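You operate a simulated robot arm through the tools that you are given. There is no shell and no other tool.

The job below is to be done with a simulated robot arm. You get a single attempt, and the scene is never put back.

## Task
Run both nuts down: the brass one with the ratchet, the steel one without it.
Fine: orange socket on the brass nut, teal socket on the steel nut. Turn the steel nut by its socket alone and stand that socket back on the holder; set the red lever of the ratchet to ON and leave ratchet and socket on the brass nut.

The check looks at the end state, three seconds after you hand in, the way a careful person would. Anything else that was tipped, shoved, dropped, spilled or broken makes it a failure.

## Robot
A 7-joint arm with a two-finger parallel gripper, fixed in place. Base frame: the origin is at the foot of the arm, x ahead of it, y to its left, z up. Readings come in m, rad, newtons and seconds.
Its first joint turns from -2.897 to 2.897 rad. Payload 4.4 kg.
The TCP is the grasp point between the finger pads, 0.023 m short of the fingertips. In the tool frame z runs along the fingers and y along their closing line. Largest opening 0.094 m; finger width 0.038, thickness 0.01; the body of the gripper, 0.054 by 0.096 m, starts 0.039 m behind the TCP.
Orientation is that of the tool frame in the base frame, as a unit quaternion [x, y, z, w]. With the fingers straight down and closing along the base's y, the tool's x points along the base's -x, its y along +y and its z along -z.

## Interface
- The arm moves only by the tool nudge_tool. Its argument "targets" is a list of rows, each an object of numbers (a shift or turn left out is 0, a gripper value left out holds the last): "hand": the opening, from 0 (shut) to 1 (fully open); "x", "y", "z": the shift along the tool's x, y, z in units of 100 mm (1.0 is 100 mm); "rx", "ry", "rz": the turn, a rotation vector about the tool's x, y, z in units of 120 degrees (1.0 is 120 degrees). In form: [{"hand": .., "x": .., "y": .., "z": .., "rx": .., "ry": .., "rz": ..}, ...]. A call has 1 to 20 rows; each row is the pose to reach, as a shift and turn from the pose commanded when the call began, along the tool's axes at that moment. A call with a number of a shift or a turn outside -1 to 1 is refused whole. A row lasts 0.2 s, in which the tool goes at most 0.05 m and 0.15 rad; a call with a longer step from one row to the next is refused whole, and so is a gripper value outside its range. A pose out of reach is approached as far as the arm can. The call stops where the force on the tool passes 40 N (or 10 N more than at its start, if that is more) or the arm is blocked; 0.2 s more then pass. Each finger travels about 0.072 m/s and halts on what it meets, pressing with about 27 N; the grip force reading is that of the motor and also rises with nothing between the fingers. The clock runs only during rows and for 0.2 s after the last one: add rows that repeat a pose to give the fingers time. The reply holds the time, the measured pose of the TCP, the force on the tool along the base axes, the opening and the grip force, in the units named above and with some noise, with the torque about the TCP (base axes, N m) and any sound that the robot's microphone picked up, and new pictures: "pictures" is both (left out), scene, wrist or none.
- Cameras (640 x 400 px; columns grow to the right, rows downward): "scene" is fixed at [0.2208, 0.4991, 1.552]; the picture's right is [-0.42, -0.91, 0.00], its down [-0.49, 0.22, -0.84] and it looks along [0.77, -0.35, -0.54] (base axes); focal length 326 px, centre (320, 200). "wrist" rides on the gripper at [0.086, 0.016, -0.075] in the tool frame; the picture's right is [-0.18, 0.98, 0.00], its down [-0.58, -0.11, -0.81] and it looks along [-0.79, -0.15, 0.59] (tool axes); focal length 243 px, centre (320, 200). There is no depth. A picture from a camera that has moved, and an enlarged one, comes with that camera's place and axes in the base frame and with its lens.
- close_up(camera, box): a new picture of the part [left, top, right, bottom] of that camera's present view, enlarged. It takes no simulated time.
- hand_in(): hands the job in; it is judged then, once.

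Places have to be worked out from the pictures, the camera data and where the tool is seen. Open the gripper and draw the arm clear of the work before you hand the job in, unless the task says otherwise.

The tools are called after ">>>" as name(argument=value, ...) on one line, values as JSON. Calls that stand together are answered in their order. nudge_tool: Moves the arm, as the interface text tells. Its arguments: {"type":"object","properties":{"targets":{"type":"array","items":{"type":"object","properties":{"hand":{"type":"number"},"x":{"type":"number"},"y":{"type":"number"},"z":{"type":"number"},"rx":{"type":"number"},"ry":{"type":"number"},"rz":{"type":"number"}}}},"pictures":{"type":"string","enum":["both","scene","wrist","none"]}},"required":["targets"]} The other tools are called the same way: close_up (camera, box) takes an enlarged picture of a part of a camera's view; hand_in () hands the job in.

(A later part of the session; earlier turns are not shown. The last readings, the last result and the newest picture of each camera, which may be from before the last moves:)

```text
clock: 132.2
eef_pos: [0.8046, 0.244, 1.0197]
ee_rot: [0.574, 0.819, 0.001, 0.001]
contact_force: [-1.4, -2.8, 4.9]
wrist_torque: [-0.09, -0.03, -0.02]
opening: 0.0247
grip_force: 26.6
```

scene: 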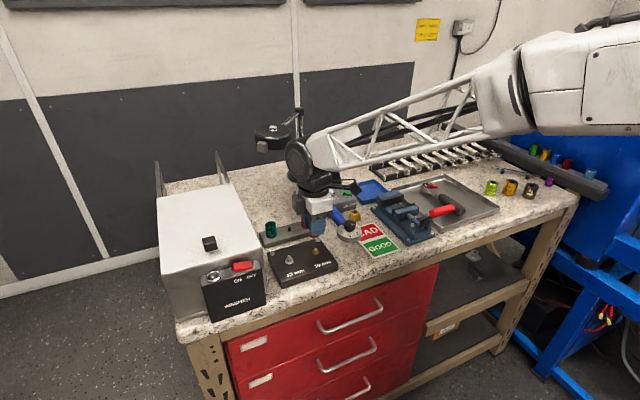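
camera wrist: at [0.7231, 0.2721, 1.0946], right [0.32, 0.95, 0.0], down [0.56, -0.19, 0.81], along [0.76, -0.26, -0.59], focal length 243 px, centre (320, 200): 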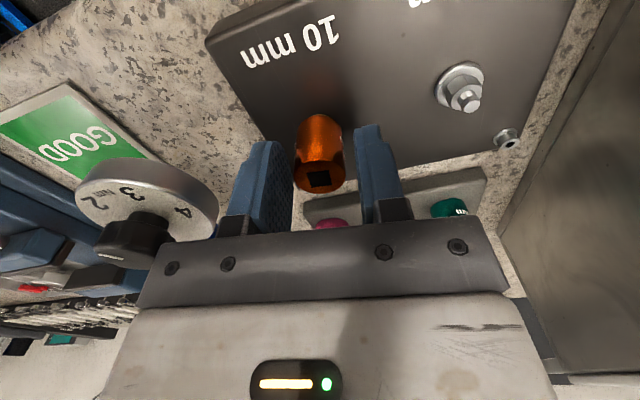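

Forces are now small (3–7 N) and it's ambiguous. I look at both views.

>>> close_up(camera="scene", box=[303, 236, 327, 258])

>>> close_up(camera="wrist", box=[280, 80, 360, 200])

```text
16.00 times, centred on (315, 247) of scene
camera zoom: at [0.2208, 0.4991, 1.552], right [-0.42, -0.91, 0.0], down [-0.49, 0.22, -0.84], along [0.77, -0.35, -0.54], focal length 5224 px, centre (400, -552)
```

zoom: 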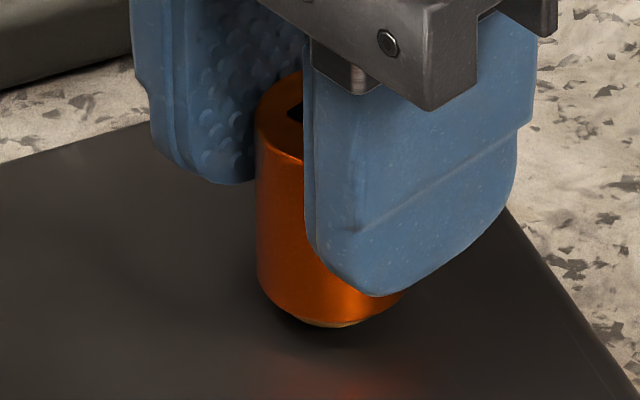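

```text
3.33 times, centred on (320, 140) of wrist
camera zoom: at [0.7918, 0.3306, 1.0937], right [0.99, 0.16, 0.0], down [0.09, -0.58, 0.81], along [0.13, -0.79, -0.59], focal length 809 px, centre (320, 400)
```

zoom: 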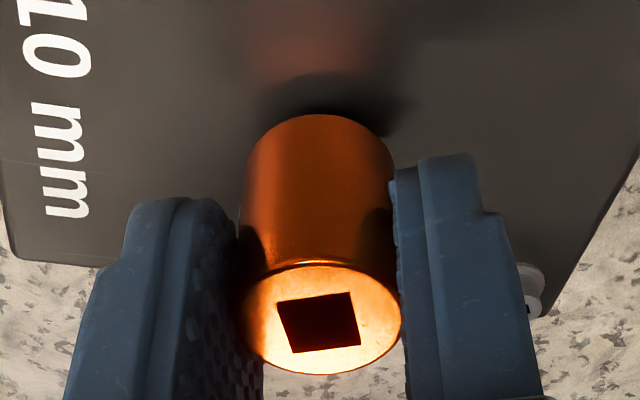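

The flange is almost hidden now, so the socket has gone lower. I release to let it settle and check.

>>> nudge_tool(targets=[{"hand": 0.32}, {"hand": 0.38}, {"hand": 0.38}, {"hand": 0.38}], pictures="none")

>>> close_up(camera="scene", box=[303, 236, 327, 258])

>>> close_up(camera="wrist", box=[280, 80, 360, 200])

```text
clock: 133.2
eef_pos: [0.8046, 0.2443, 1.0193]
ee_rot: [0.574, 0.819, 0.001, 0.0]
contact_force: [-0.4, -0.8, -0.2]
wrist_torque: [0.0, 0.01, -0.02]
opening: 0.0357
grip_force: 0.1
```

```text
16.00 times, centred on (315, 247) of scene
camera zoom: at [0.2208, 0.4991, 1.552], right [-0.42, -0.91, 0.0], down [-0.49, 0.22, -0.84], along [0.77, -0.35, -0.54], focal length 5224 px, centre (400, -552)
```

zoom: 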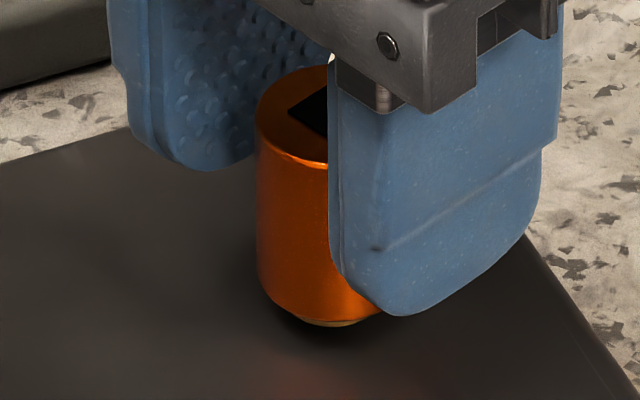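

```text
3.33 times, centred on (320, 140) of wrist
camera zoom: at [0.7918, 0.3307, 1.0933], right [0.99, 0.16, 0.0], down [0.09, -0.58, 0.81], along [0.13, -0.8, -0.59], focal length 809 px, centre (320, 400)
```

zoom: 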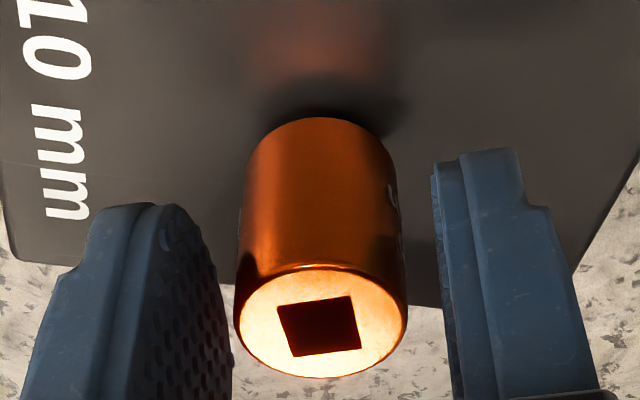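

It dropped ~2 mm and the flange is nearly hidden, like the teal one when seated. I grip and push gently down to check that it's really bottomed.

>>> nudge_tool(targets=[{"hand": 0.0}, {"hand": 0.0}, {"z": 0.005}, {"z": 0.01}, {"z": 0.01}], pictures="none")

>>> close_up(camera="scene", box=[303, 236, 327, 258])

```text
clock: 134.4
eef_pos: [0.8055, 0.2442, 1.0189]
ee_rot: [0.574, 0.819, 0.001, 0.0]
contact_force: [-8.2, -1.3, 10.1]
wrist_torque: [-0.05, 0.26, -0.03]
opening: 0.0248
grip_force: 27.3
```

```text
16.00 times, centred on (315, 247) of scene
camera zoom: at [0.2208, 0.4991, 1.552], right [-0.42, -0.91, 0.0], down [-0.49, 0.22, -0.84], along [0.77, -0.35, -0.54], focal length 5224 px, centre (400, -552)
```

zoom: 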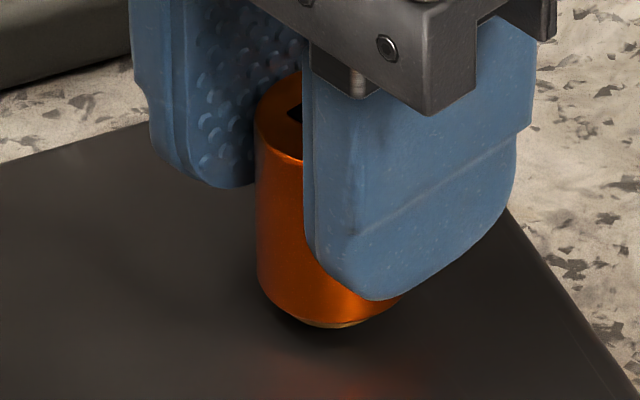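

Now I turn 20° clockwise with the socket gripped and release, to see that it stays down on the nut.

>>> nudge_tool(targets=[{"z": -0.008}, {"z": -0.008, "rz": 0.06}, {"z": -0.008, "rz": 0.12}, {"z": -0.008, "rz": 0.167}, {"z": -0.008, "rz": 0.167}, {"z": -0.008, "rz": 0.167, "hand": 0.32}, {"z": -0.008, "rz": 0.167, "hand": 0.38}, {"z": -0.008, "rz": 0.167, "hand": 0.38}], pictures="none")

>>> close_up(camera="scene", box=[303, 236, 327, 258])

>>> close_up(camera="wrist", box=[280, 80, 360, 200])

```text
clock: 136.2
eef_pos: [0.8045, 0.2442, 1.0186]
ee_rot: [0.707, 0.707, 0.002, 0.0]
contact_force: [0.5, 0.3, -1.0]
wrist_torque: [-0.01, 0.0, 0.03]
opening: 0.0359
grip_force: 0.2
```

```text
16.00 times, centred on (315, 247) of scene
camera zoom: at [0.2208, 0.4991, 1.552], right [-0.42, -0.91, 0.0], down [-0.49, 0.22, -0.84], along [0.77, -0.35, -0.54], focal length 5224 px, centre (400, -552)
```

zoom: 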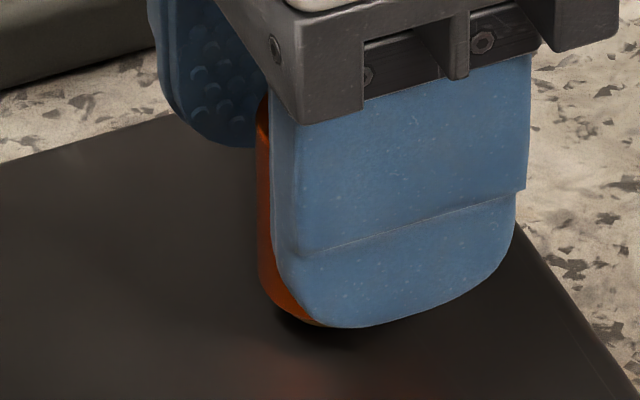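

```text
3.33 times, centred on (320, 140) of wrist
camera zoom: at [0.8222, 0.3303, 1.093], right [0.98, -0.19, 0.0], down [-0.11, -0.58, 0.81], along [-0.15, -0.79, -0.59], focal length 809 px, centre (320, 400)
```

zoom: 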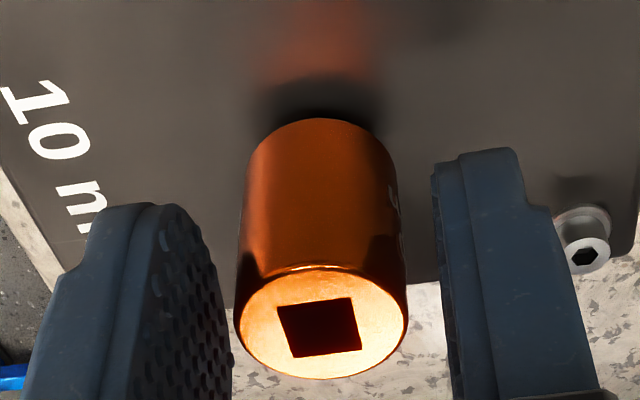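

The orange socket is seated and stands on the brass nut with its square nearly aligned to the base axes. Now I back off: lift straight up, turn back to heading A, and move over toward the tray to look at the ratchet.

>>> nudge_tool(targets=[{"hand": 0.45}, {"z": -0.2}, {"z": -0.5}, {"z": -0.8}, {"z": -1.0}], pictures="none")

>>> nudge_tool(targets=[{"z": -0.1, "rz": -0.0667}, {"z": -0.2, "rz": -0.1333}, {"z": -0.3, "rz": -0.2}, {"z": -0.4, "rz": -0.2667}, {"z": -0.5, "rz": -0.3333}, {"z": -0.6, "rz": -0.4}, {"z": -0.6, "rz": -0.4667}, {"z": -0.6, "rz": -0.5333}, {"z": -0.6, "rz": -0.6}, {"z": -0.6, "rz": -0.6667}, {"z": -0.6, "rz": -0.7333}, {"z": -0.6, "rz": -0.75}, {"z": -0.6, "rz": -0.75}], pictures="both")

>>> close_up(camera="scene", box=[250, 195, 350, 280])

```text
clock: 137.4
eef_pos: [0.8055, 0.2456, 1.1185]
ee_rot: [0.708, 0.706, 0.0, 0.0]
contact_force: [0.3, 0.2, 0.0]
wrist_torque: [0.01, 0.01, 0.02]
opening: 0.0423
grip_force: 0.0
```

```text
clock: 140.2
eef_pos: [0.8042, 0.2448, 1.1792]
ee_rot: [0.001, 1.0, 0.0, 0.001]
contact_force: [0.8, 0.0, 0.0]
wrist_torque: [0.01, -0.01, 0.0]
opening: 0.0423
grip_force: 0.0
camera wrist: at [0.7195, 0.26, 1.2528], right [0.19, 0.98, 0.0], down [0.58, -0.11, 0.81], along [0.79, -0.15, -0.59], focal length 243 px, centre (320, 200)
```

scene: 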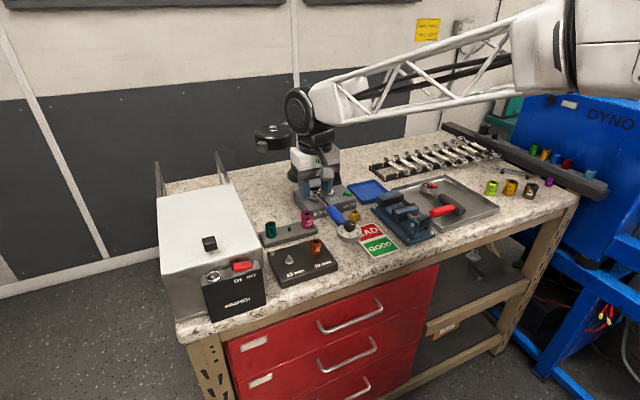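
wrist: 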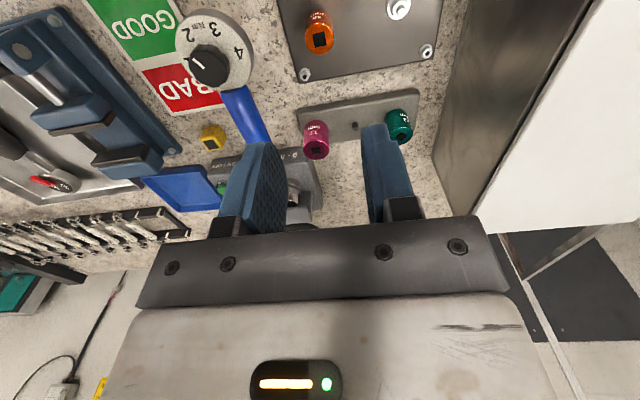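

```text
4.71 times, centred on (300, 238) of scene
camera zoom: at [0.2208, 0.4991, 1.552], right [-0.42, -0.91, 0.0], down [-0.49, 0.22, -0.84], along [0.77, -0.35, -0.54], focal length 1537 px, centre (414, 24)
```

zoom: 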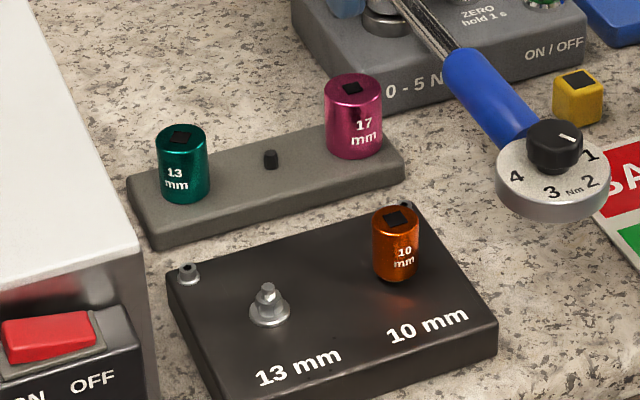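

The orange socket stands well on the brass nut. I move across at height toward the tray (y≈−0.25).

>>> nudge_tool(targets=[{"y": -0.4, "x": 0.1}, {"y": -0.8, "x": 0.2}, {"y": -1.0, "x": 0.25, "z": -0.1}, {"y": -1.0, "x": 0.25, "z": -0.1}], pictures="none")

>>> nudge_tool(targets=[{"y": -0.4, "x": 0.1}, {"y": -0.8, "x": 0.2}, {"y": -1.0, "x": 0.25}, {"y": -1.0, "x": 0.25}], pictures="none")

>>> nudge_tool(targets=[{"y": -0.4}, {"y": -0.8}, {"y": -1.0}, {"y": -1.0}], pictures="none")

>>> nudge_tool(targets=[{"y": -0.4}, {"y": -0.8}, {"y": -1.0}, {"y": -1.0}], pictures="both")

>>> close_up(camera="wrist", box=[150, 20, 470, 220])

```text
clock: 141.2
eef_pos: [0.779, 0.144, 1.1888]
ee_rot: [0.001, 1.0, 0.001, 0.001]
contact_force: [-0.3, -0.1, 0.4]
wrist_torque: [-0.06, 0.02, -0.04]
opening: 0.0424
grip_force: 0.1
```

```text
clock: 142.2
eef_pos: [0.7541, 0.0445, 1.1879]
ee_rot: [0.001, 1.0, 0.001, 0.0]
contact_force: [-0.4, 0.0, -0.6]
wrist_torque: [-0.03, 0.01, 0.02]
opening: 0.0425
grip_force: 0.0
```

```text
clock: 143.2
eef_pos: [0.7541, -0.0545, 1.1882]
ee_rot: [0.001, 1.0, 0.002, 0.001]
contact_force: [0.3, 0.7, -0.6]
wrist_torque: [0.01, 0.03, -0.03]
opening: 0.0424
grip_force: 0.1
```

```text
clock: 144.2
eef_pos: [0.7542, -0.1556, 1.189]
ee_rot: [0.001, 1.0, 0.001, 0.001]
contact_force: [0.3, -0.1, 0.9]
wrist_torque: [-0.01, -0.02, -0.01]
opening: 0.0423
grip_force: 0.0
camera wrist: at [0.6691, -0.14, 1.2621], right [0.19, 0.98, 0.0], down [0.58, -0.11, 0.81], along [0.79, -0.15, -0.59], focal length 243 px, centre (320, 200)
```

scene: 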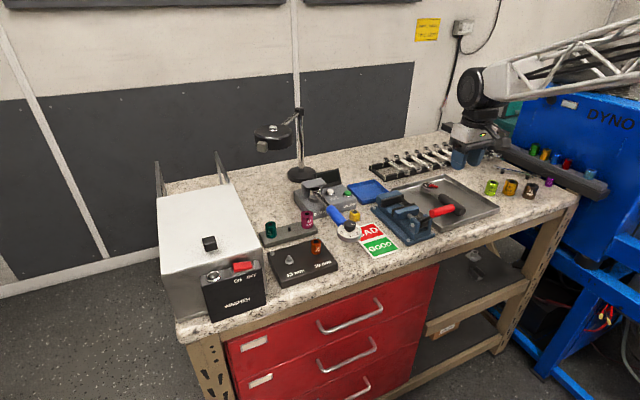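
wrist: 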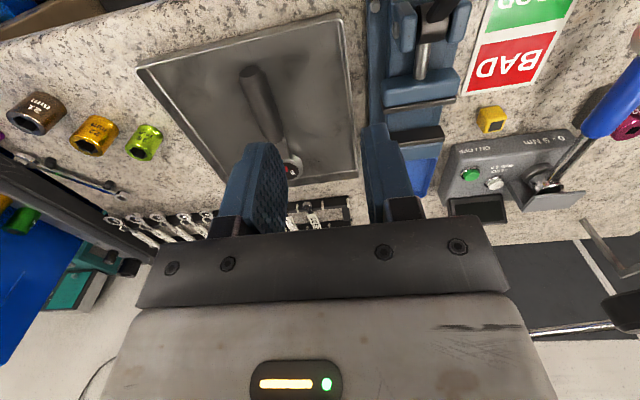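

```text
2.00 times, centred on (310, 120) of wrist
camera zoom: at [0.6691, -0.14, 1.2621], right [0.19, 0.98, 0.0], down [0.58, -0.11, 0.81], along [0.79, -0.15, -0.59], focal length 485 px, centre (340, 360)
```

zoom: 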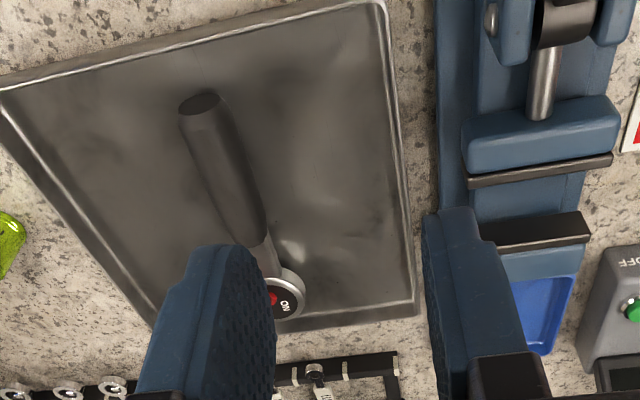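

From here: ratchet head ≈(0.947, −0.24), handle end ≈(0.792, −0.243), lying along x; the vise's red lever is away at (0.71, −0.06, z≈1.09). I move over the ratchet and lower for a closer look.

>>> nudge_tool(targets=[{"x": -0.1, "y": -0.3}, {"x": -0.3, "y": -0.6}, {"x": -0.45, "y": -0.85}, {"x": -0.45, "y": -0.85, "z": 0.3}, {"x": -0.45, "y": -0.85, "z": 0.6}, {"x": -0.45, "y": -0.85, "z": 0.6}], pictures="both")

>>> close_up(camera="wrist", box=[200, 0, 440, 200])

>>> close_up(camera="scene", box=[390, 160, 500, 240])

```text
clock: 145.6
eef_pos: [0.7999, -0.2401, 1.1284]
ee_rot: [0.001, 1.0, 0.001, 0.001]
contact_force: [0.0, 0.0, 0.4]
wrist_torque: [0.01, -0.04, 0.0]
opening: 0.0423
grip_force: 0.1
camera wrist: at [0.7141, -0.2251, 1.202], right [0.19, 0.98, 0.0], down [0.58, -0.11, 0.81], along [0.79, -0.15, -0.59], focal length 243 px, centre (320, 200)
```

scene: 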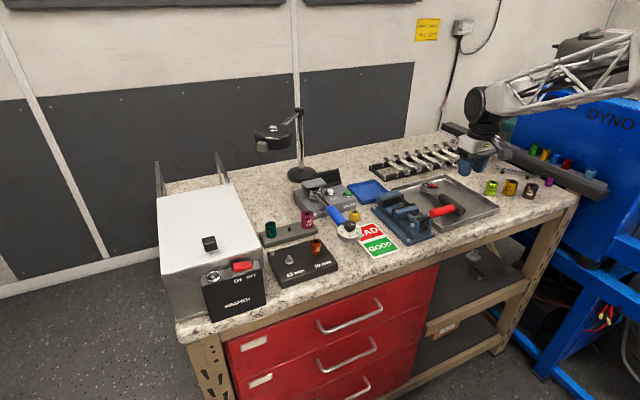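
wrist: 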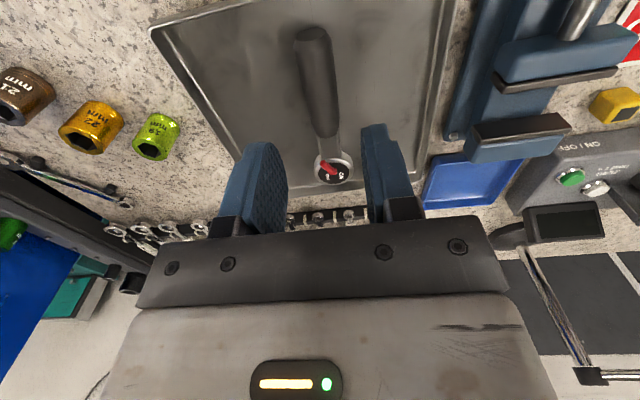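

```text
2.00 times, centred on (320, 100) of wrist
camera zoom: at [0.7141, -0.2251, 1.202], right [0.19, 0.98, 0.0], down [0.58, -0.11, 0.81], along [0.79, -0.15, -0.59], focal length 485 px, centre (320, 400)
```

zoom: 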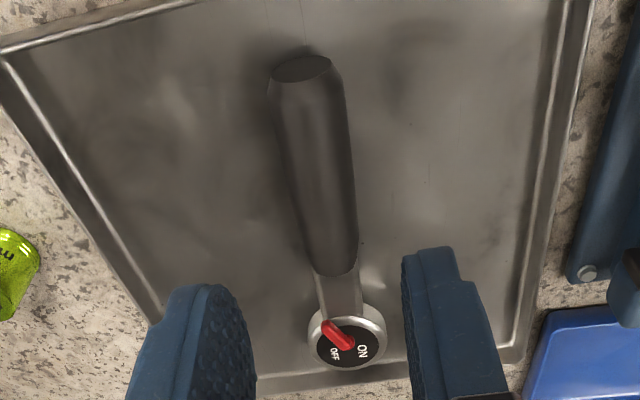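

```text
5.00 times, centred on (445, 200) of scene
camera zoom: at [0.2208, 0.4991, 1.552], right [-0.42, -0.91, 0.0], down [-0.49, 0.22, -0.84], along [0.77, -0.35, -0.54], focal length 1633 px, centre (-305, 200)
```

zoom: 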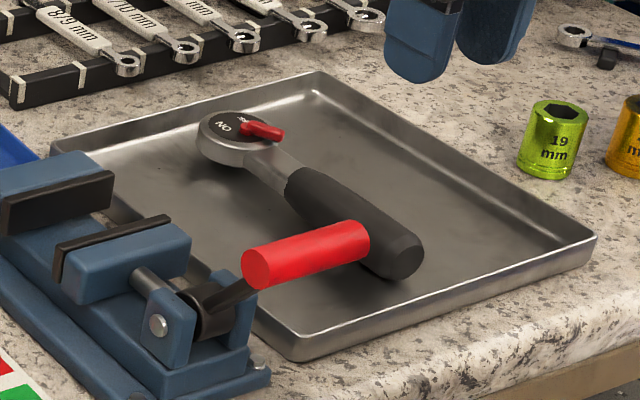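

I take closer pictures of the ratchet head and handle.

>>> close_up(camera="wrist", box=[300, 120, 380, 190])

>>> close_up(camera="scene", box=[422, 172, 462, 202])

>>> close_up(camera="wrist", box=[280, 10, 380, 110])

```text
5.71 times, centred on (340, 155) of wrist
camera zoom: at [0.7141, -0.2251, 1.202], right [0.19, 0.98, 0.0], down [0.58, -0.11, 0.81], along [0.79, -0.15, -0.59], focal length 1386 px, centre (206, 457)
```

zoom: 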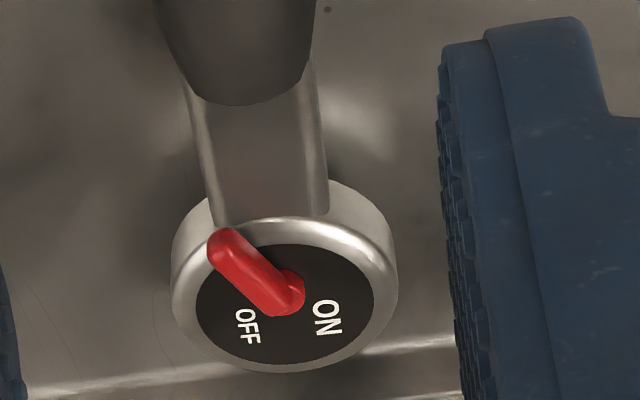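

```text
13.33 times, centred on (442, 187) of scene
camera zoom: at [0.2208, 0.4991, 1.552], right [-0.42, -0.91, 0.0], down [-0.49, 0.22, -0.84], along [0.77, -0.35, -0.54], focal length 4354 px, centre (-1307, 373)
```

zoom: 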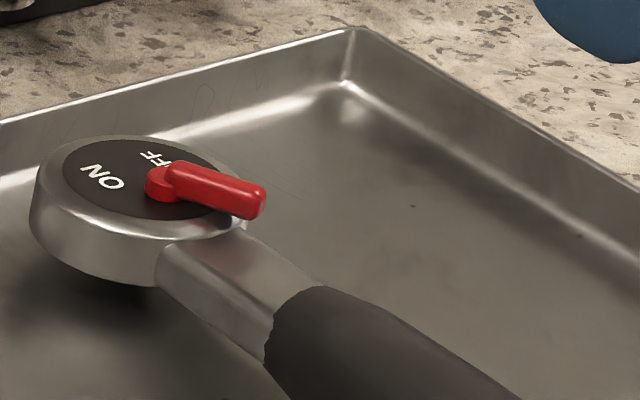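

```text
4.00 times, centred on (330, 60) of wrist
camera zoom: at [0.7141, -0.2251, 1.202], right [0.19, 0.98, 0.0], down [0.58, -0.11, 0.81], along [0.79, -0.15, -0.59], focal length 970 px, centre (280, 760)
```

zoom: 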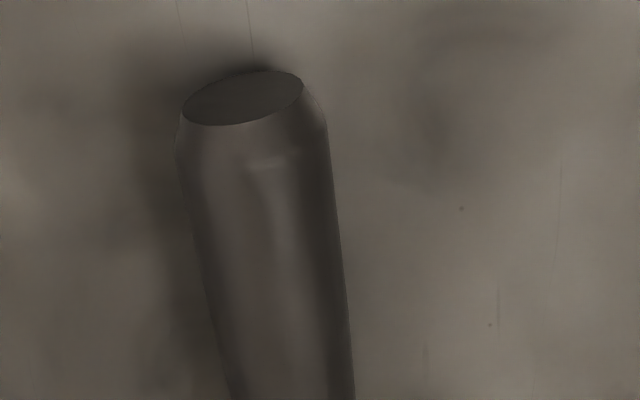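

The lever is clear now: it pivots at the head's centre (~0.9435, −0.2487, top ≈0.99) and points toward the handle on the OFF side; ON is the mirror position on the +y side. I move closer above the head to plan gripping the lever itself and swinging it over.

>>> nudge_tool(targets=[{"x": -0.3, "y": -0.03, "z": 0.0}, {"x": -0.6, "y": -0.06, "z": 0.1}, {"x": -0.9, "y": -0.09, "z": 0.25}, {"x": -1.0, "y": -0.09, "z": 0.4}, {"x": -1.0, "y": -0.09, "z": 0.4}], pictures="none")

>>> nudge_tool(targets=[{"x": -0.2, "z": 0.15}, {"x": -0.2, "z": 0.25}, {"x": -0.2, "z": 0.25}], pictures="both")

>>> close_up(camera="wrist", box=[250, 60, 390, 180])

>>> close_up(camera="scene", box=[422, 172, 472, 210])

```text
clock: 146.8
eef_pos: [0.9006, -0.2497, 1.0892]
ee_rot: [0.001, 1.0, 0.002, 0.001]
contact_force: [0.4, -0.1, 0.4]
wrist_torque: [-0.02, -0.03, -0.02]
opening: 0.0422
grip_force: 0.1
```

```text
clock: 147.6
eef_pos: [0.9189, -0.2493, 1.0642]
ee_rot: [0.001, 1.0, 0.002, 0.001]
contact_force: [0.4, 0.1, 0.2]
wrist_torque: [0.02, 0.02, -0.02]
opening: 0.0421
grip_force: 0.1
camera wrist: at [0.8344, -0.2339, 1.1375], right [0.19, 0.98, 0.0], down [0.58, -0.11, 0.81], along [0.79, -0.15, -0.59], focal length 243 px, centre (320, 200)
```

scene: 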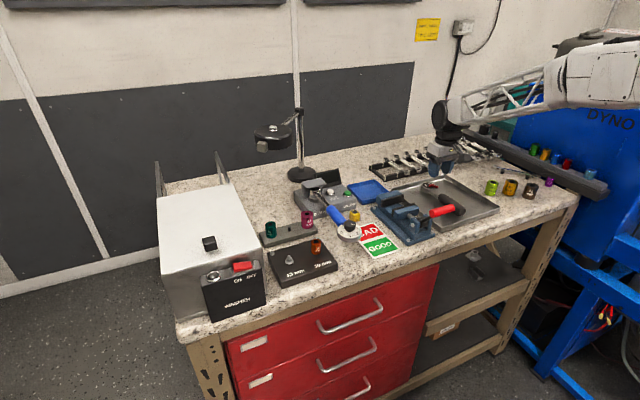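
wrist: 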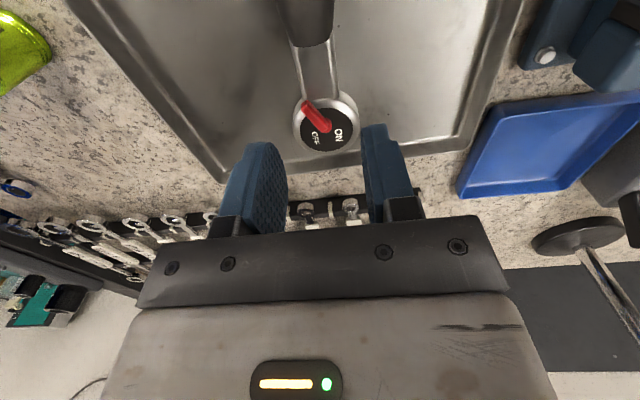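

```text
3.33 times, centred on (320, 120) of wrist
camera zoom: at [0.8344, -0.2339, 1.1375], right [0.19, 0.98, 0.0], down [0.58, -0.11, 0.81], along [0.79, -0.15, -0.59], focal length 809 px, centre (320, 467)
```

zoom: 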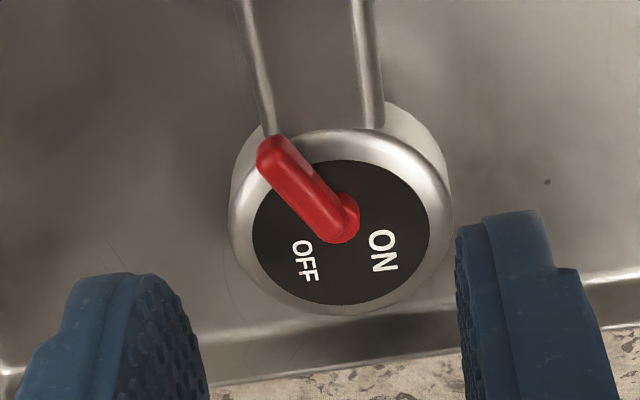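

```text
10.53 times, centred on (447, 191) of scene
camera zoom: at [0.2208, 0.4991, 1.552], right [-0.42, -0.91, 0.0], down [-0.49, 0.22, -0.84], along [0.77, -0.35, -0.54], focal length 3437 px, centre (-1017, 295)
```

zoom: 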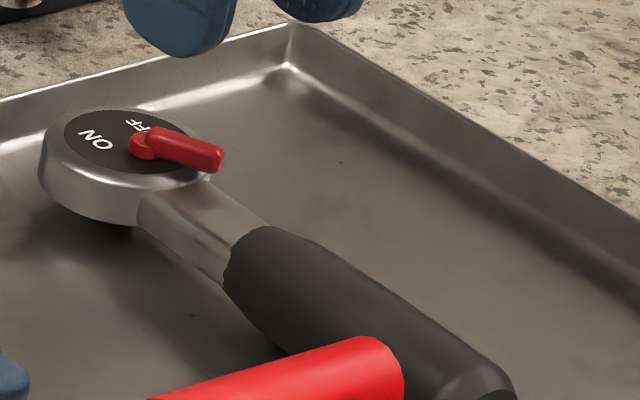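

Triangulating both views: lever hub at ≈(0.942, −0.2483), lever tip ≈(0.9245, −0.2606), lever top z≈0.993, head disc top z≈0.987, head centre ≈(0.949, −0.250). I turn −35° to line the pads up with the lever, narrow the fingers to 30 mm, and position over it.

>>> nudge_tool(targets=[{"x": -0.05, "y": -0.01, "rz": -0.06, "hand": 0.32}, {"x": -0.1, "y": -0.03, "rz": -0.12}, {"x": -0.156, "y": -0.04, "rz": -0.18}, {"x": -0.156, "y": -0.04, "rz": -0.24}, {"x": -0.156, "y": -0.04, "rz": -0.292}, {"x": -0.156, "y": -0.04, "rz": -0.292, "z": 0.15}, {"x": -0.156, "y": -0.04, "rz": -0.292, "z": 0.3}, {"x": -0.156, "y": -0.04, "rz": -0.292, "z": 0.3}], pictures="both")

>>> close_up(camera="wrist", box=[250, 80, 390, 200])

>>> close_up(camera="scene", box=[422, 165, 472, 203])

```text
clock: 149.4
eef_pos: [0.936, -0.2548, 1.0334]
ee_rot: [-0.3, 0.954, 0.001, 0.0]
contact_force: [-0.5, -0.5, 0.6]
wrist_torque: [0.01, -0.04, 0.0]
opening: 0.03
grip_force: 0.0
camera wrist: at [0.8556, -0.2909, 1.1072], right [-0.41, 0.91, 0.0], down [0.54, 0.24, 0.81], along [0.74, 0.33, -0.59], focal length 243 px, centre (320, 200)
```

scene: 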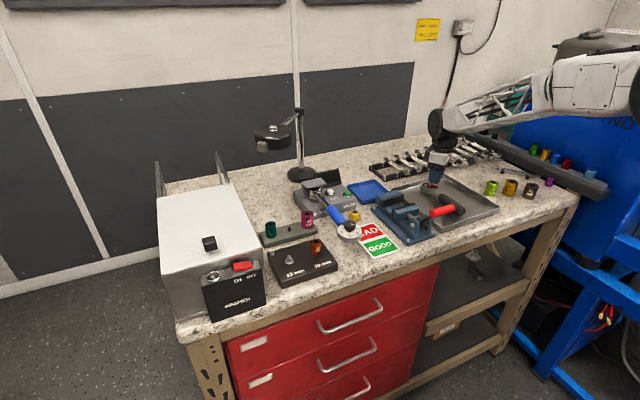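
wrist: 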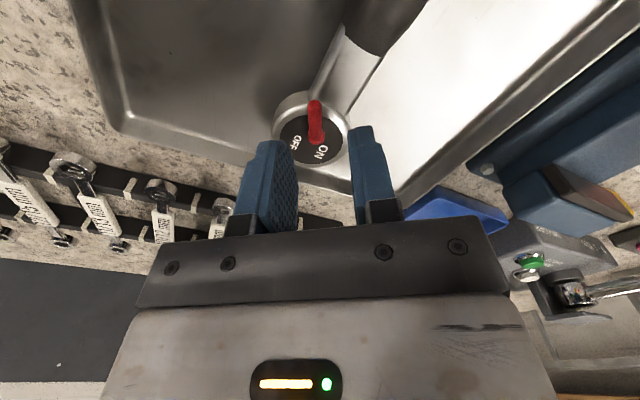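

```text
3.33 times, centred on (320, 140) of wrist
camera zoom: at [0.8556, -0.2909, 1.1072], right [-0.41, 0.91, 0.0], down [0.54, 0.24, 0.81], along [0.74, 0.33, -0.59], focal length 809 px, centre (320, 400)
```

zoom: 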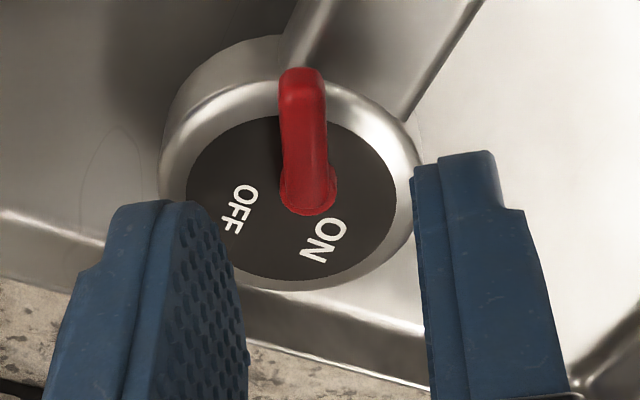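

```text
10.53 times, centred on (447, 184) of scene
camera zoom: at [0.2208, 0.4991, 1.552], right [-0.42, -0.91, 0.0], down [-0.49, 0.22, -0.84], along [0.77, -0.35, -0.54], focal length 3437 px, centre (-1017, 368)
```

zoom: 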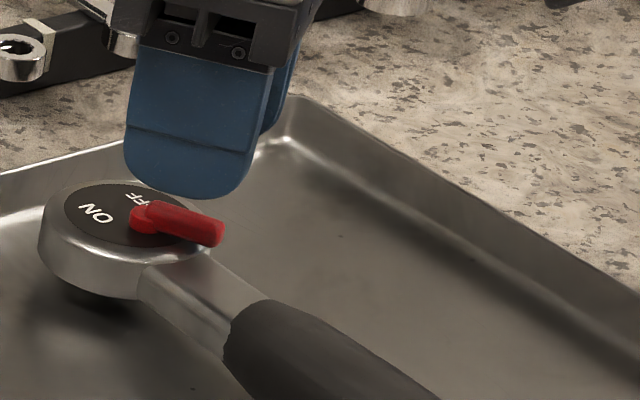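

The lever is nearly in line with the pads; a small +8° turn and −2 mm sideways trim centres it. Then I lower so the tips are just above the head disc (TCP z≈1.0125).

>>> nudge_tool(targets=[{"y": -0.02, "rz": 0.06}, {"y": -0.02, "rz": 0.06, "z": 0.1}, {"y": -0.02, "rz": 0.06, "z": 0.17}, {"y": -0.02, "rz": 0.06, "z": 0.2}, {"y": -0.02, "rz": 0.06, "z": 0.2}], pictures="none")

>>> close_up(camera="wrist", box=[250, 80, 390, 200])

>>> close_up(camera="scene", box=[422, 165, 472, 203])

```text
clock: 150.6
eef_pos: [0.9367, -0.2553, 1.0131]
ee_rot: [-0.24, 0.971, 0.0, 0.0]
contact_force: [0.5, 0.0, -0.6]
wrist_torque: [-0.01, 0.02, 0.01]
opening: 0.0302
grip_force: 0.1
```

```text
3.33 times, centred on (320, 140) of wrist
camera zoom: at [0.8528, -0.2825, 1.0873], right [-0.29, 0.96, 0.0], down [0.56, 0.17, 0.81], along [0.77, 0.24, -0.59], focal length 809 px, centre (320, 400)
```

zoom: 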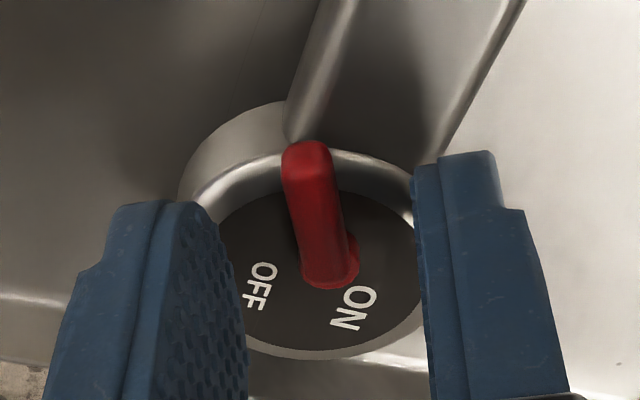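

```text
10.53 times, centred on (447, 184) of scene
camera zoom: at [0.2208, 0.4991, 1.552], right [-0.42, -0.91, 0.0], down [-0.49, 0.22, -0.84], along [0.77, -0.35, -0.54], focal length 3437 px, centre (-1017, 368)
```

zoom: 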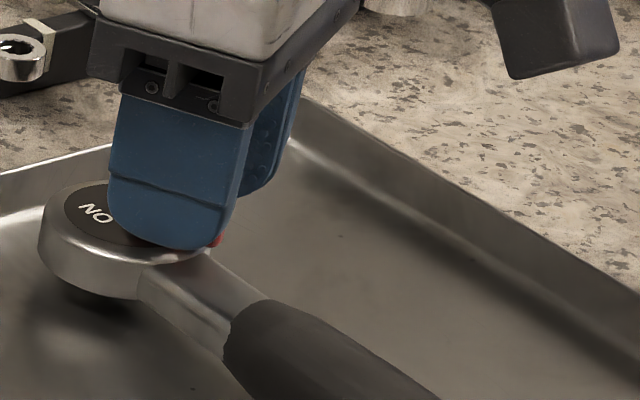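

The lever is aligned and centred between the pads. I lower 1.5 mm more and close on it.

>>> nudge_tool(targets=[{"z": 0.008}, {"z": 0.015}, {"z": 0.015}, {"z": 0.015, "hand": 0.15}, {"z": 0.015, "hand": 0.0}, {"z": 0.015, "hand": 0.0}], pictures="none")

>>> close_up(camera="wrist", box=[250, 80, 390, 200])

>>> close_up(camera="scene", box=[422, 165, 472, 203])

```text
clock: 152.0
eef_pos: [0.9366, -0.2562, 1.012]
ee_rot: [-0.239, 0.971, 0.0, 0.001]
contact_force: [2.7, 0.7, 0.4]
wrist_torque: [0.06, -0.11, -0.1]
opening: 0.0074
grip_force: 27.1
```

```text
3.33 times, centred on (320, 140) of wrist
camera zoom: at [0.8529, -0.2822, 1.0858], right [-0.29, 0.96, 0.0], down [0.56, 0.17, 0.81], along [0.77, 0.24, -0.59], focal length 809 px, centre (320, 400)
```

zoom: 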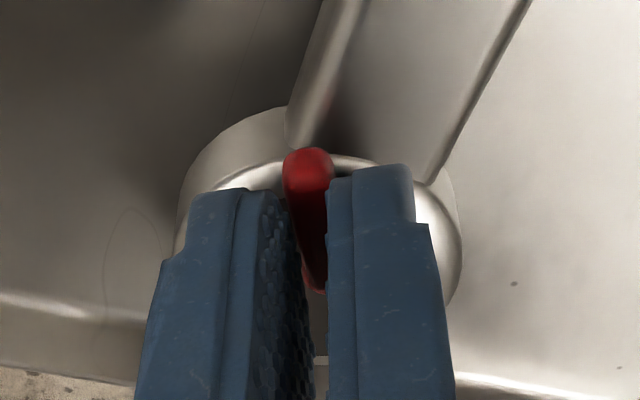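

```text
10.53 times, centred on (447, 184) of scene
camera zoom: at [0.2208, 0.4991, 1.552], right [-0.42, -0.91, 0.0], down [-0.49, 0.22, -0.84], along [0.77, -0.35, -0.54], focal length 3437 px, centre (-1017, 368)
```

zoom: 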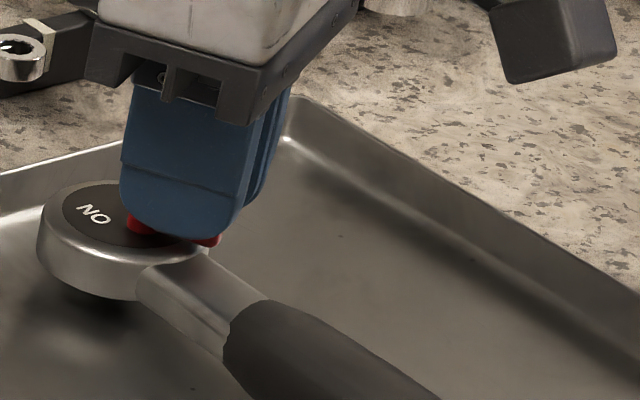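

Lever gripped (7.4 mm). Now I swing it clockwise 60° about its hub toward ON, following the arc.

>>> nudge_tool(targets=[{"x": -0.0007, "y": 0.0104, "rz": 0.0625}, {"x": -0.0027, "y": 0.0207, "rz": 0.125}, {"x": -0.0061, "y": 0.0306, "rz": 0.1875}, {"x": -0.0107, "y": 0.04, "rz": 0.25}, {"x": -0.0165, "y": 0.0487, "rz": 0.3125}, {"x": -0.0234, "y": 0.0566, "rz": 0.375}, {"x": -0.0313, "y": 0.0635, "rz": 0.4375}, {"x": -0.04, "y": 0.0693, "rz": 0.5}, {"x": -0.04, "y": 0.0693, "rz": 0.5}], pictures="both")

>>> close_up(camera="wrist", box=[250, 80, 390, 200])

>>> close_up(camera="scene", box=[412, 165, 482, 220])

```text
clock: 154.0
eef_pos: [0.9363, -0.2485, 1.0115]
ee_rot: [0.279, 0.96, 0.001, 0.0]
contact_force: [1.4, -1.7, -0.1]
wrist_torque: [-0.06, -0.06, 0.11]
opening: 0.0071
grip_force: 26.7
camera wrist: at [0.8726, -0.1882, 1.086], right [0.68, 0.73, 0.0], down [0.43, -0.4, 0.81], along [0.59, -0.55, -0.59], focal length 243 px, centre (320, 200)
```

scene: 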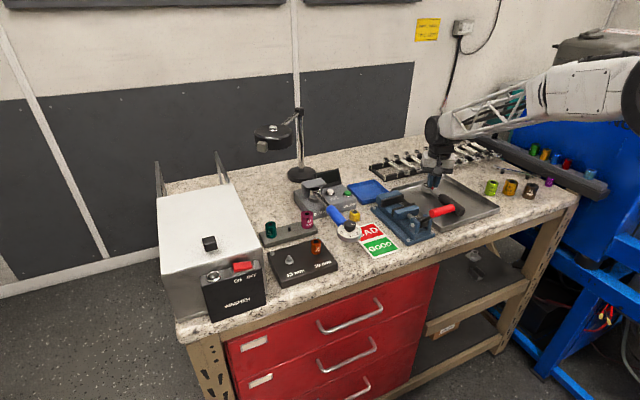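
wrist: 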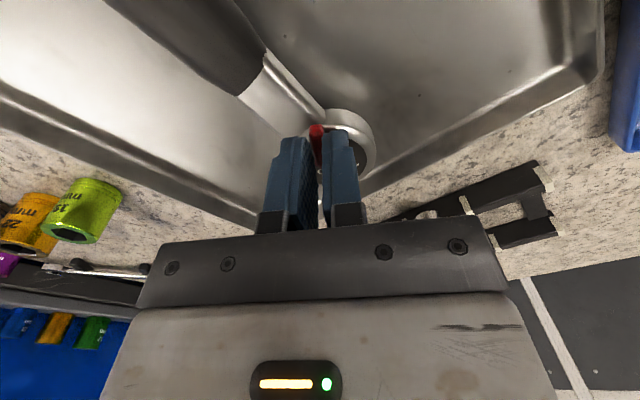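

```text
3.33 times, centred on (320, 140) of wrist
camera zoom: at [0.8726, -0.1882, 1.086], right [0.68, 0.73, 0.0], down [0.43, -0.4, 0.81], along [0.59, -0.55, -0.59], focal length 809 px, centre (320, 400)
```

zoom: 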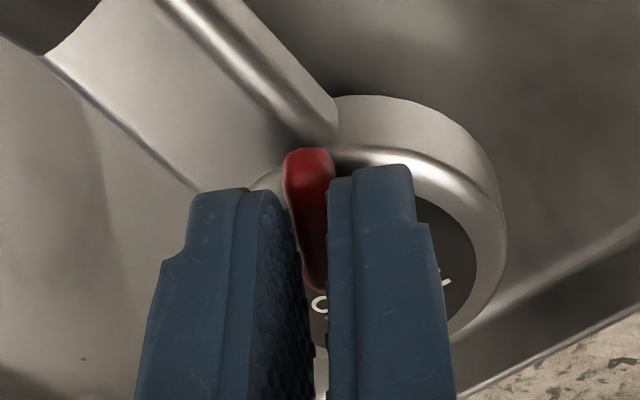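

```text
7.27 times, centred on (447, 192) of scene
camera zoom: at [0.2208, 0.4991, 1.552], right [-0.42, -0.91, 0.0], down [-0.49, 0.22, -0.84], along [0.77, -0.35, -0.54], focal length 2375 px, centre (-604, 254)
```

zoom: 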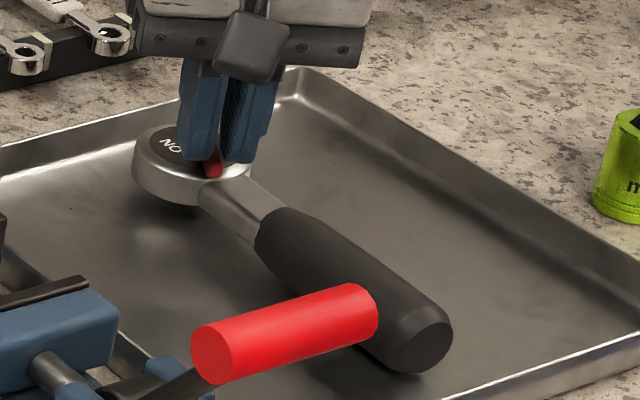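

The handle end hasn't moved, so only the lever turned. I open, lift and look at the lever position.

>>> nudge_tool(targets=[{"hand": 0.2}, {"hand": 0.32}, {"hand": 0.32}, {"z": -0.15}, {"z": -0.4}, {"z": -0.6}, {"z": -0.6}], pictures="both")

>>> close_up(camera="wrist", box=[250, 60, 390, 180])

>>> close_up(camera="scene", box=[422, 172, 472, 210])

```text
clock: 155.6
eef_pos: [0.9365, -0.248, 1.072]
ee_rot: [0.278, 0.961, 0.001, 0.001]
contact_force: [-0.1, -0.3, 0.5]
wrist_torque: [0.0, -0.03, 0.0]
opening: 0.03
grip_force: 0.0
camera wrist: at [0.8728, -0.1885, 1.1464], right [0.68, 0.73, 0.0], down [0.43, -0.4, 0.81], along [0.59, -0.55, -0.59], focal length 243 px, centre (320, 200)
```

scene: 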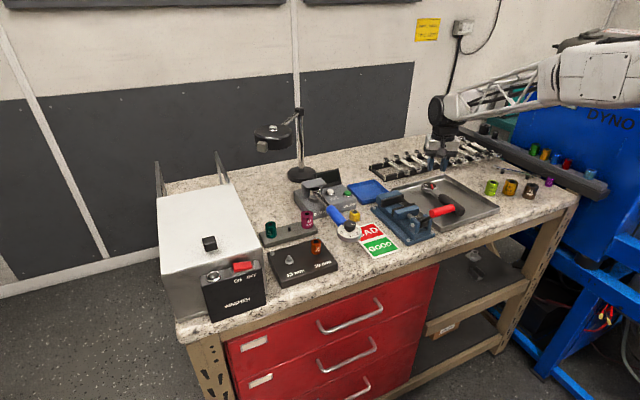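
wrist: 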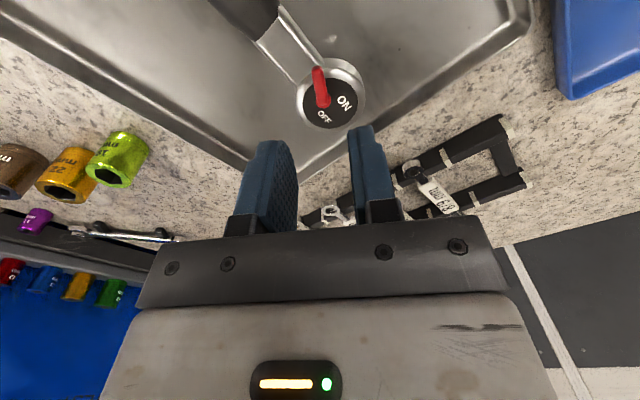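

```text
3.33 times, centred on (320, 120) of wrist
camera zoom: at [0.8728, -0.1885, 1.1464], right [0.68, 0.73, 0.0], down [0.43, -0.4, 0.81], along [0.59, -0.55, -0.59], focal length 809 px, centre (320, 467)
```

zoom: 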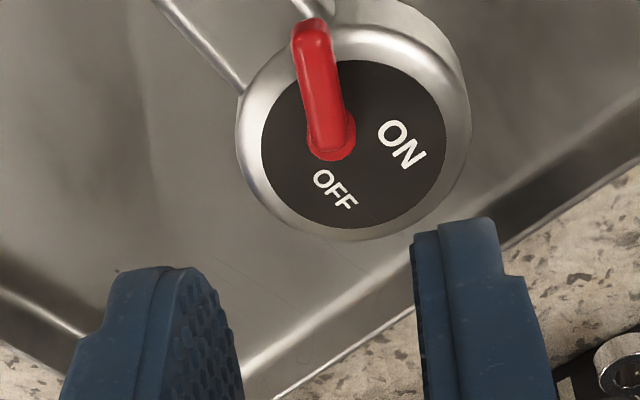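

```text
10.53 times, centred on (447, 191) of scene
camera zoom: at [0.2208, 0.4991, 1.552], right [-0.42, -0.91, 0.0], down [-0.49, 0.22, -0.84], along [0.77, -0.35, -0.54], focal length 3437 px, centre (-1017, 295)
```

zoom: 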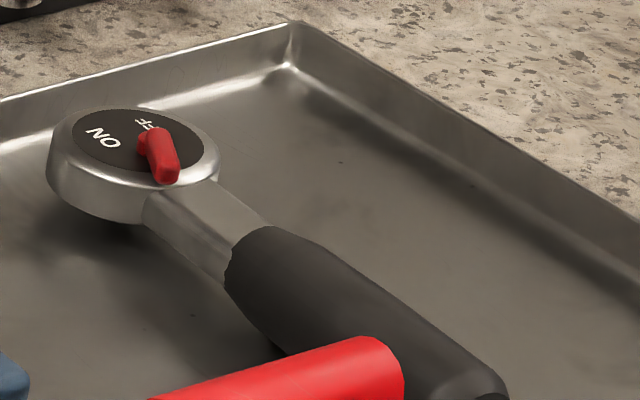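

The lever now points to the mirrored (ON) side, with the ratchet nearly undisturbed. Next I rotate back to heading A and go above the handle to grip it.

>>> nudge_tool(targets=[{"x": 0.15, "y": -0.09, "z": -0.1, "rz": -0.06, "hand": 0.53}, {"x": 0.3, "y": -0.18, "z": -0.2, "rz": -0.12}, {"x": 0.45, "y": -0.28, "z": -0.2, "rz": -0.18}, {"x": 0.574, "y": -0.364, "z": -0.2, "rz": -0.24}, {"x": 0.574, "y": -0.364, "z": -0.2, "rz": -0.27}, {"x": 0.574, "y": -0.364, "z": -0.2, "rz": -0.27}], pictures="both")

>>> close_up(camera="wrist", box=[240, 20, 400, 180])

>>> close_up(camera="scene", box=[415, 165, 485, 225])

```text
clock: 157.0
eef_pos: [0.8686, -0.2474, 1.0915]
ee_rot: [-0.002, 1.0, 0.0, 0.001]
contact_force: [-1.4, 0.0, 0.0]
wrist_torque: [-0.02, 0.01, -0.02]
opening: 0.0497
grip_force: 0.0
camera wrist: at [0.7829, -0.2328, 1.166], right [0.18, 0.98, 0.0], down [0.58, -0.11, 0.81], along [0.79, -0.15, -0.59], focal length 243 px, centre (320, 200)
```

scene: 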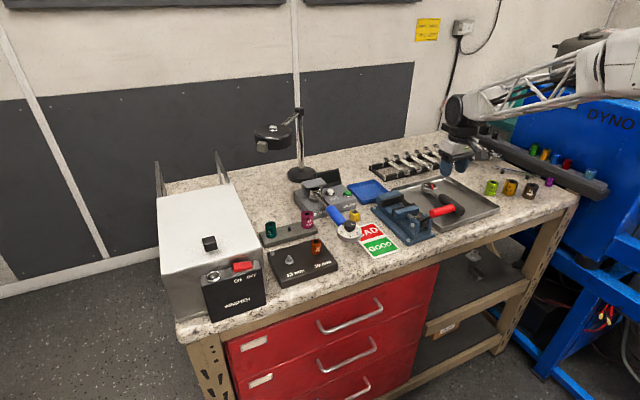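
wrist: 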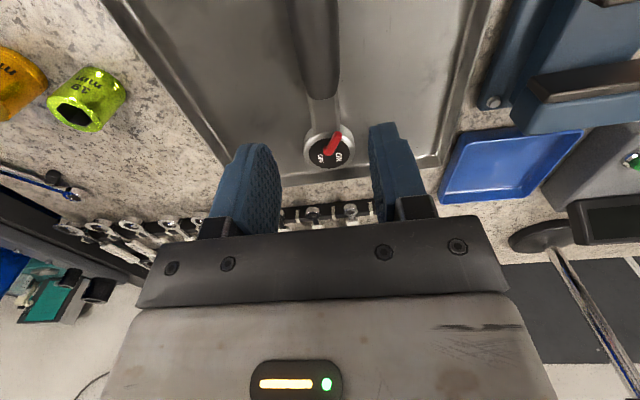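

```text
2.50 times, centred on (320, 100) of wrist
camera zoom: at [0.7829, -0.2328, 1.166], right [0.18, 0.98, 0.0], down [0.58, -0.11, 0.81], along [0.79, -0.15, -0.59], focal length 606 px, centre (320, 450)
```

zoom: 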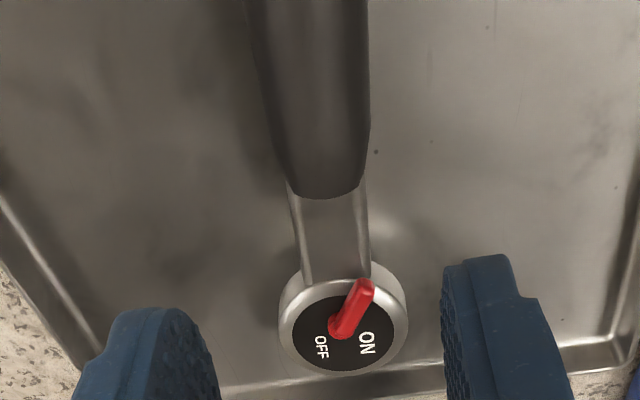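

```text
6.67 times, centred on (450, 195) of scene
camera zoom: at [0.2208, 0.4991, 1.552], right [-0.42, -0.91, 0.0], down [-0.49, 0.22, -0.84], along [0.77, -0.35, -0.54], focal length 2177 px, centre (-547, 233)
```

zoom: 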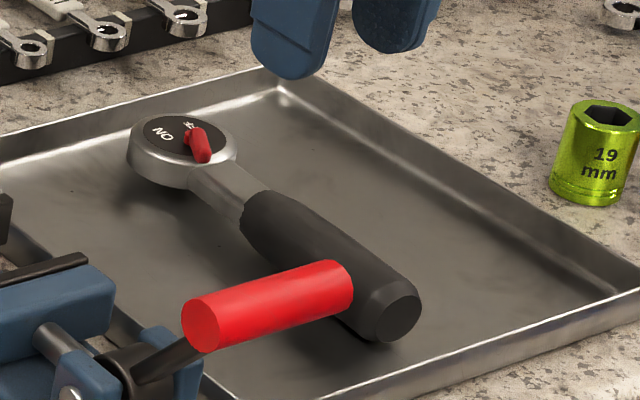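

Lever is on the ON side right by the "ON" label. The handle axis passes (0.868, −0.248), turned ~4° from −x. I align the heading, and descend around the handle.

>>> nudge_tool(targets=[{"y": -0.008, "rz": 0.034, "z": 0.2}, {"y": -0.008, "rz": 0.034, "z": 0.4}, {"y": -0.008, "rz": 0.034, "z": 0.6}, {"y": -0.008, "rz": 0.034, "z": 0.75}, {"y": -0.008, "rz": 0.034, "z": 0.75}], pictures="none")

>>> close_up(camera="wrist", box=[230, 60, 410, 220])

>>> close_up(camera="scene", box=[415, 165, 485, 225])

```text
clock: 158.2
eef_pos: [0.8681, -0.2474, 1.0177]
ee_rot: [0.035, 0.999, 0.001, 0.0]
contact_force: [0.6, 0.5, 0.9]
wrist_torque: [-0.01, 0.01, -0.03]
opening: 0.0498
grip_force: 0.0
```

```text
2.50 times, centred on (320, 140) of wrist
camera zoom: at [0.7843, -0.2266, 1.0913], right [0.25, 0.97, 0.0], down [0.57, -0.15, 0.81], along [0.78, -0.2, -0.59], focal length 606 px, centre (320, 350)
```

zoom: 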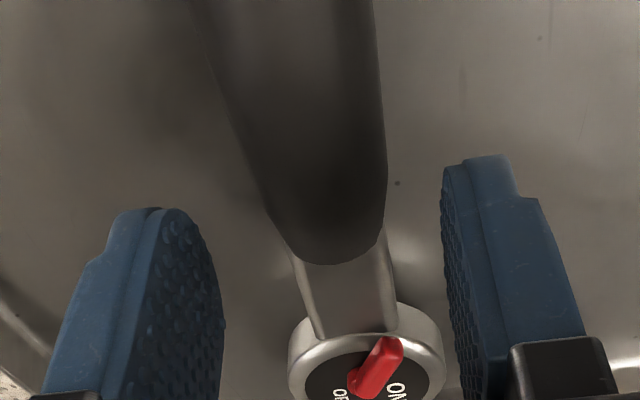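

```text
6.67 times, centred on (450, 195) of scene
camera zoom: at [0.2208, 0.4991, 1.552], right [-0.42, -0.91, 0.0], down [-0.49, 0.22, -0.84], along [0.77, -0.35, -0.54], focal length 2177 px, centre (-547, 233)
```

zoom: 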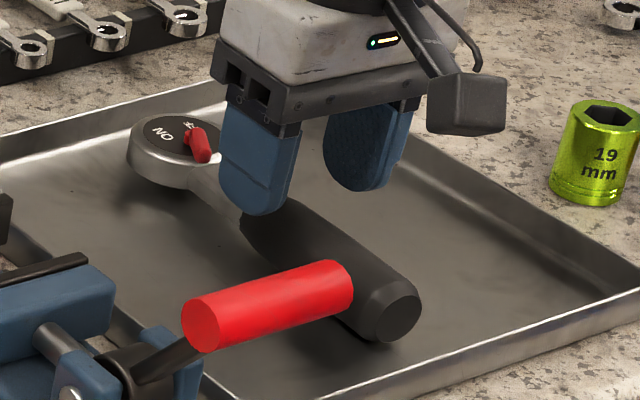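

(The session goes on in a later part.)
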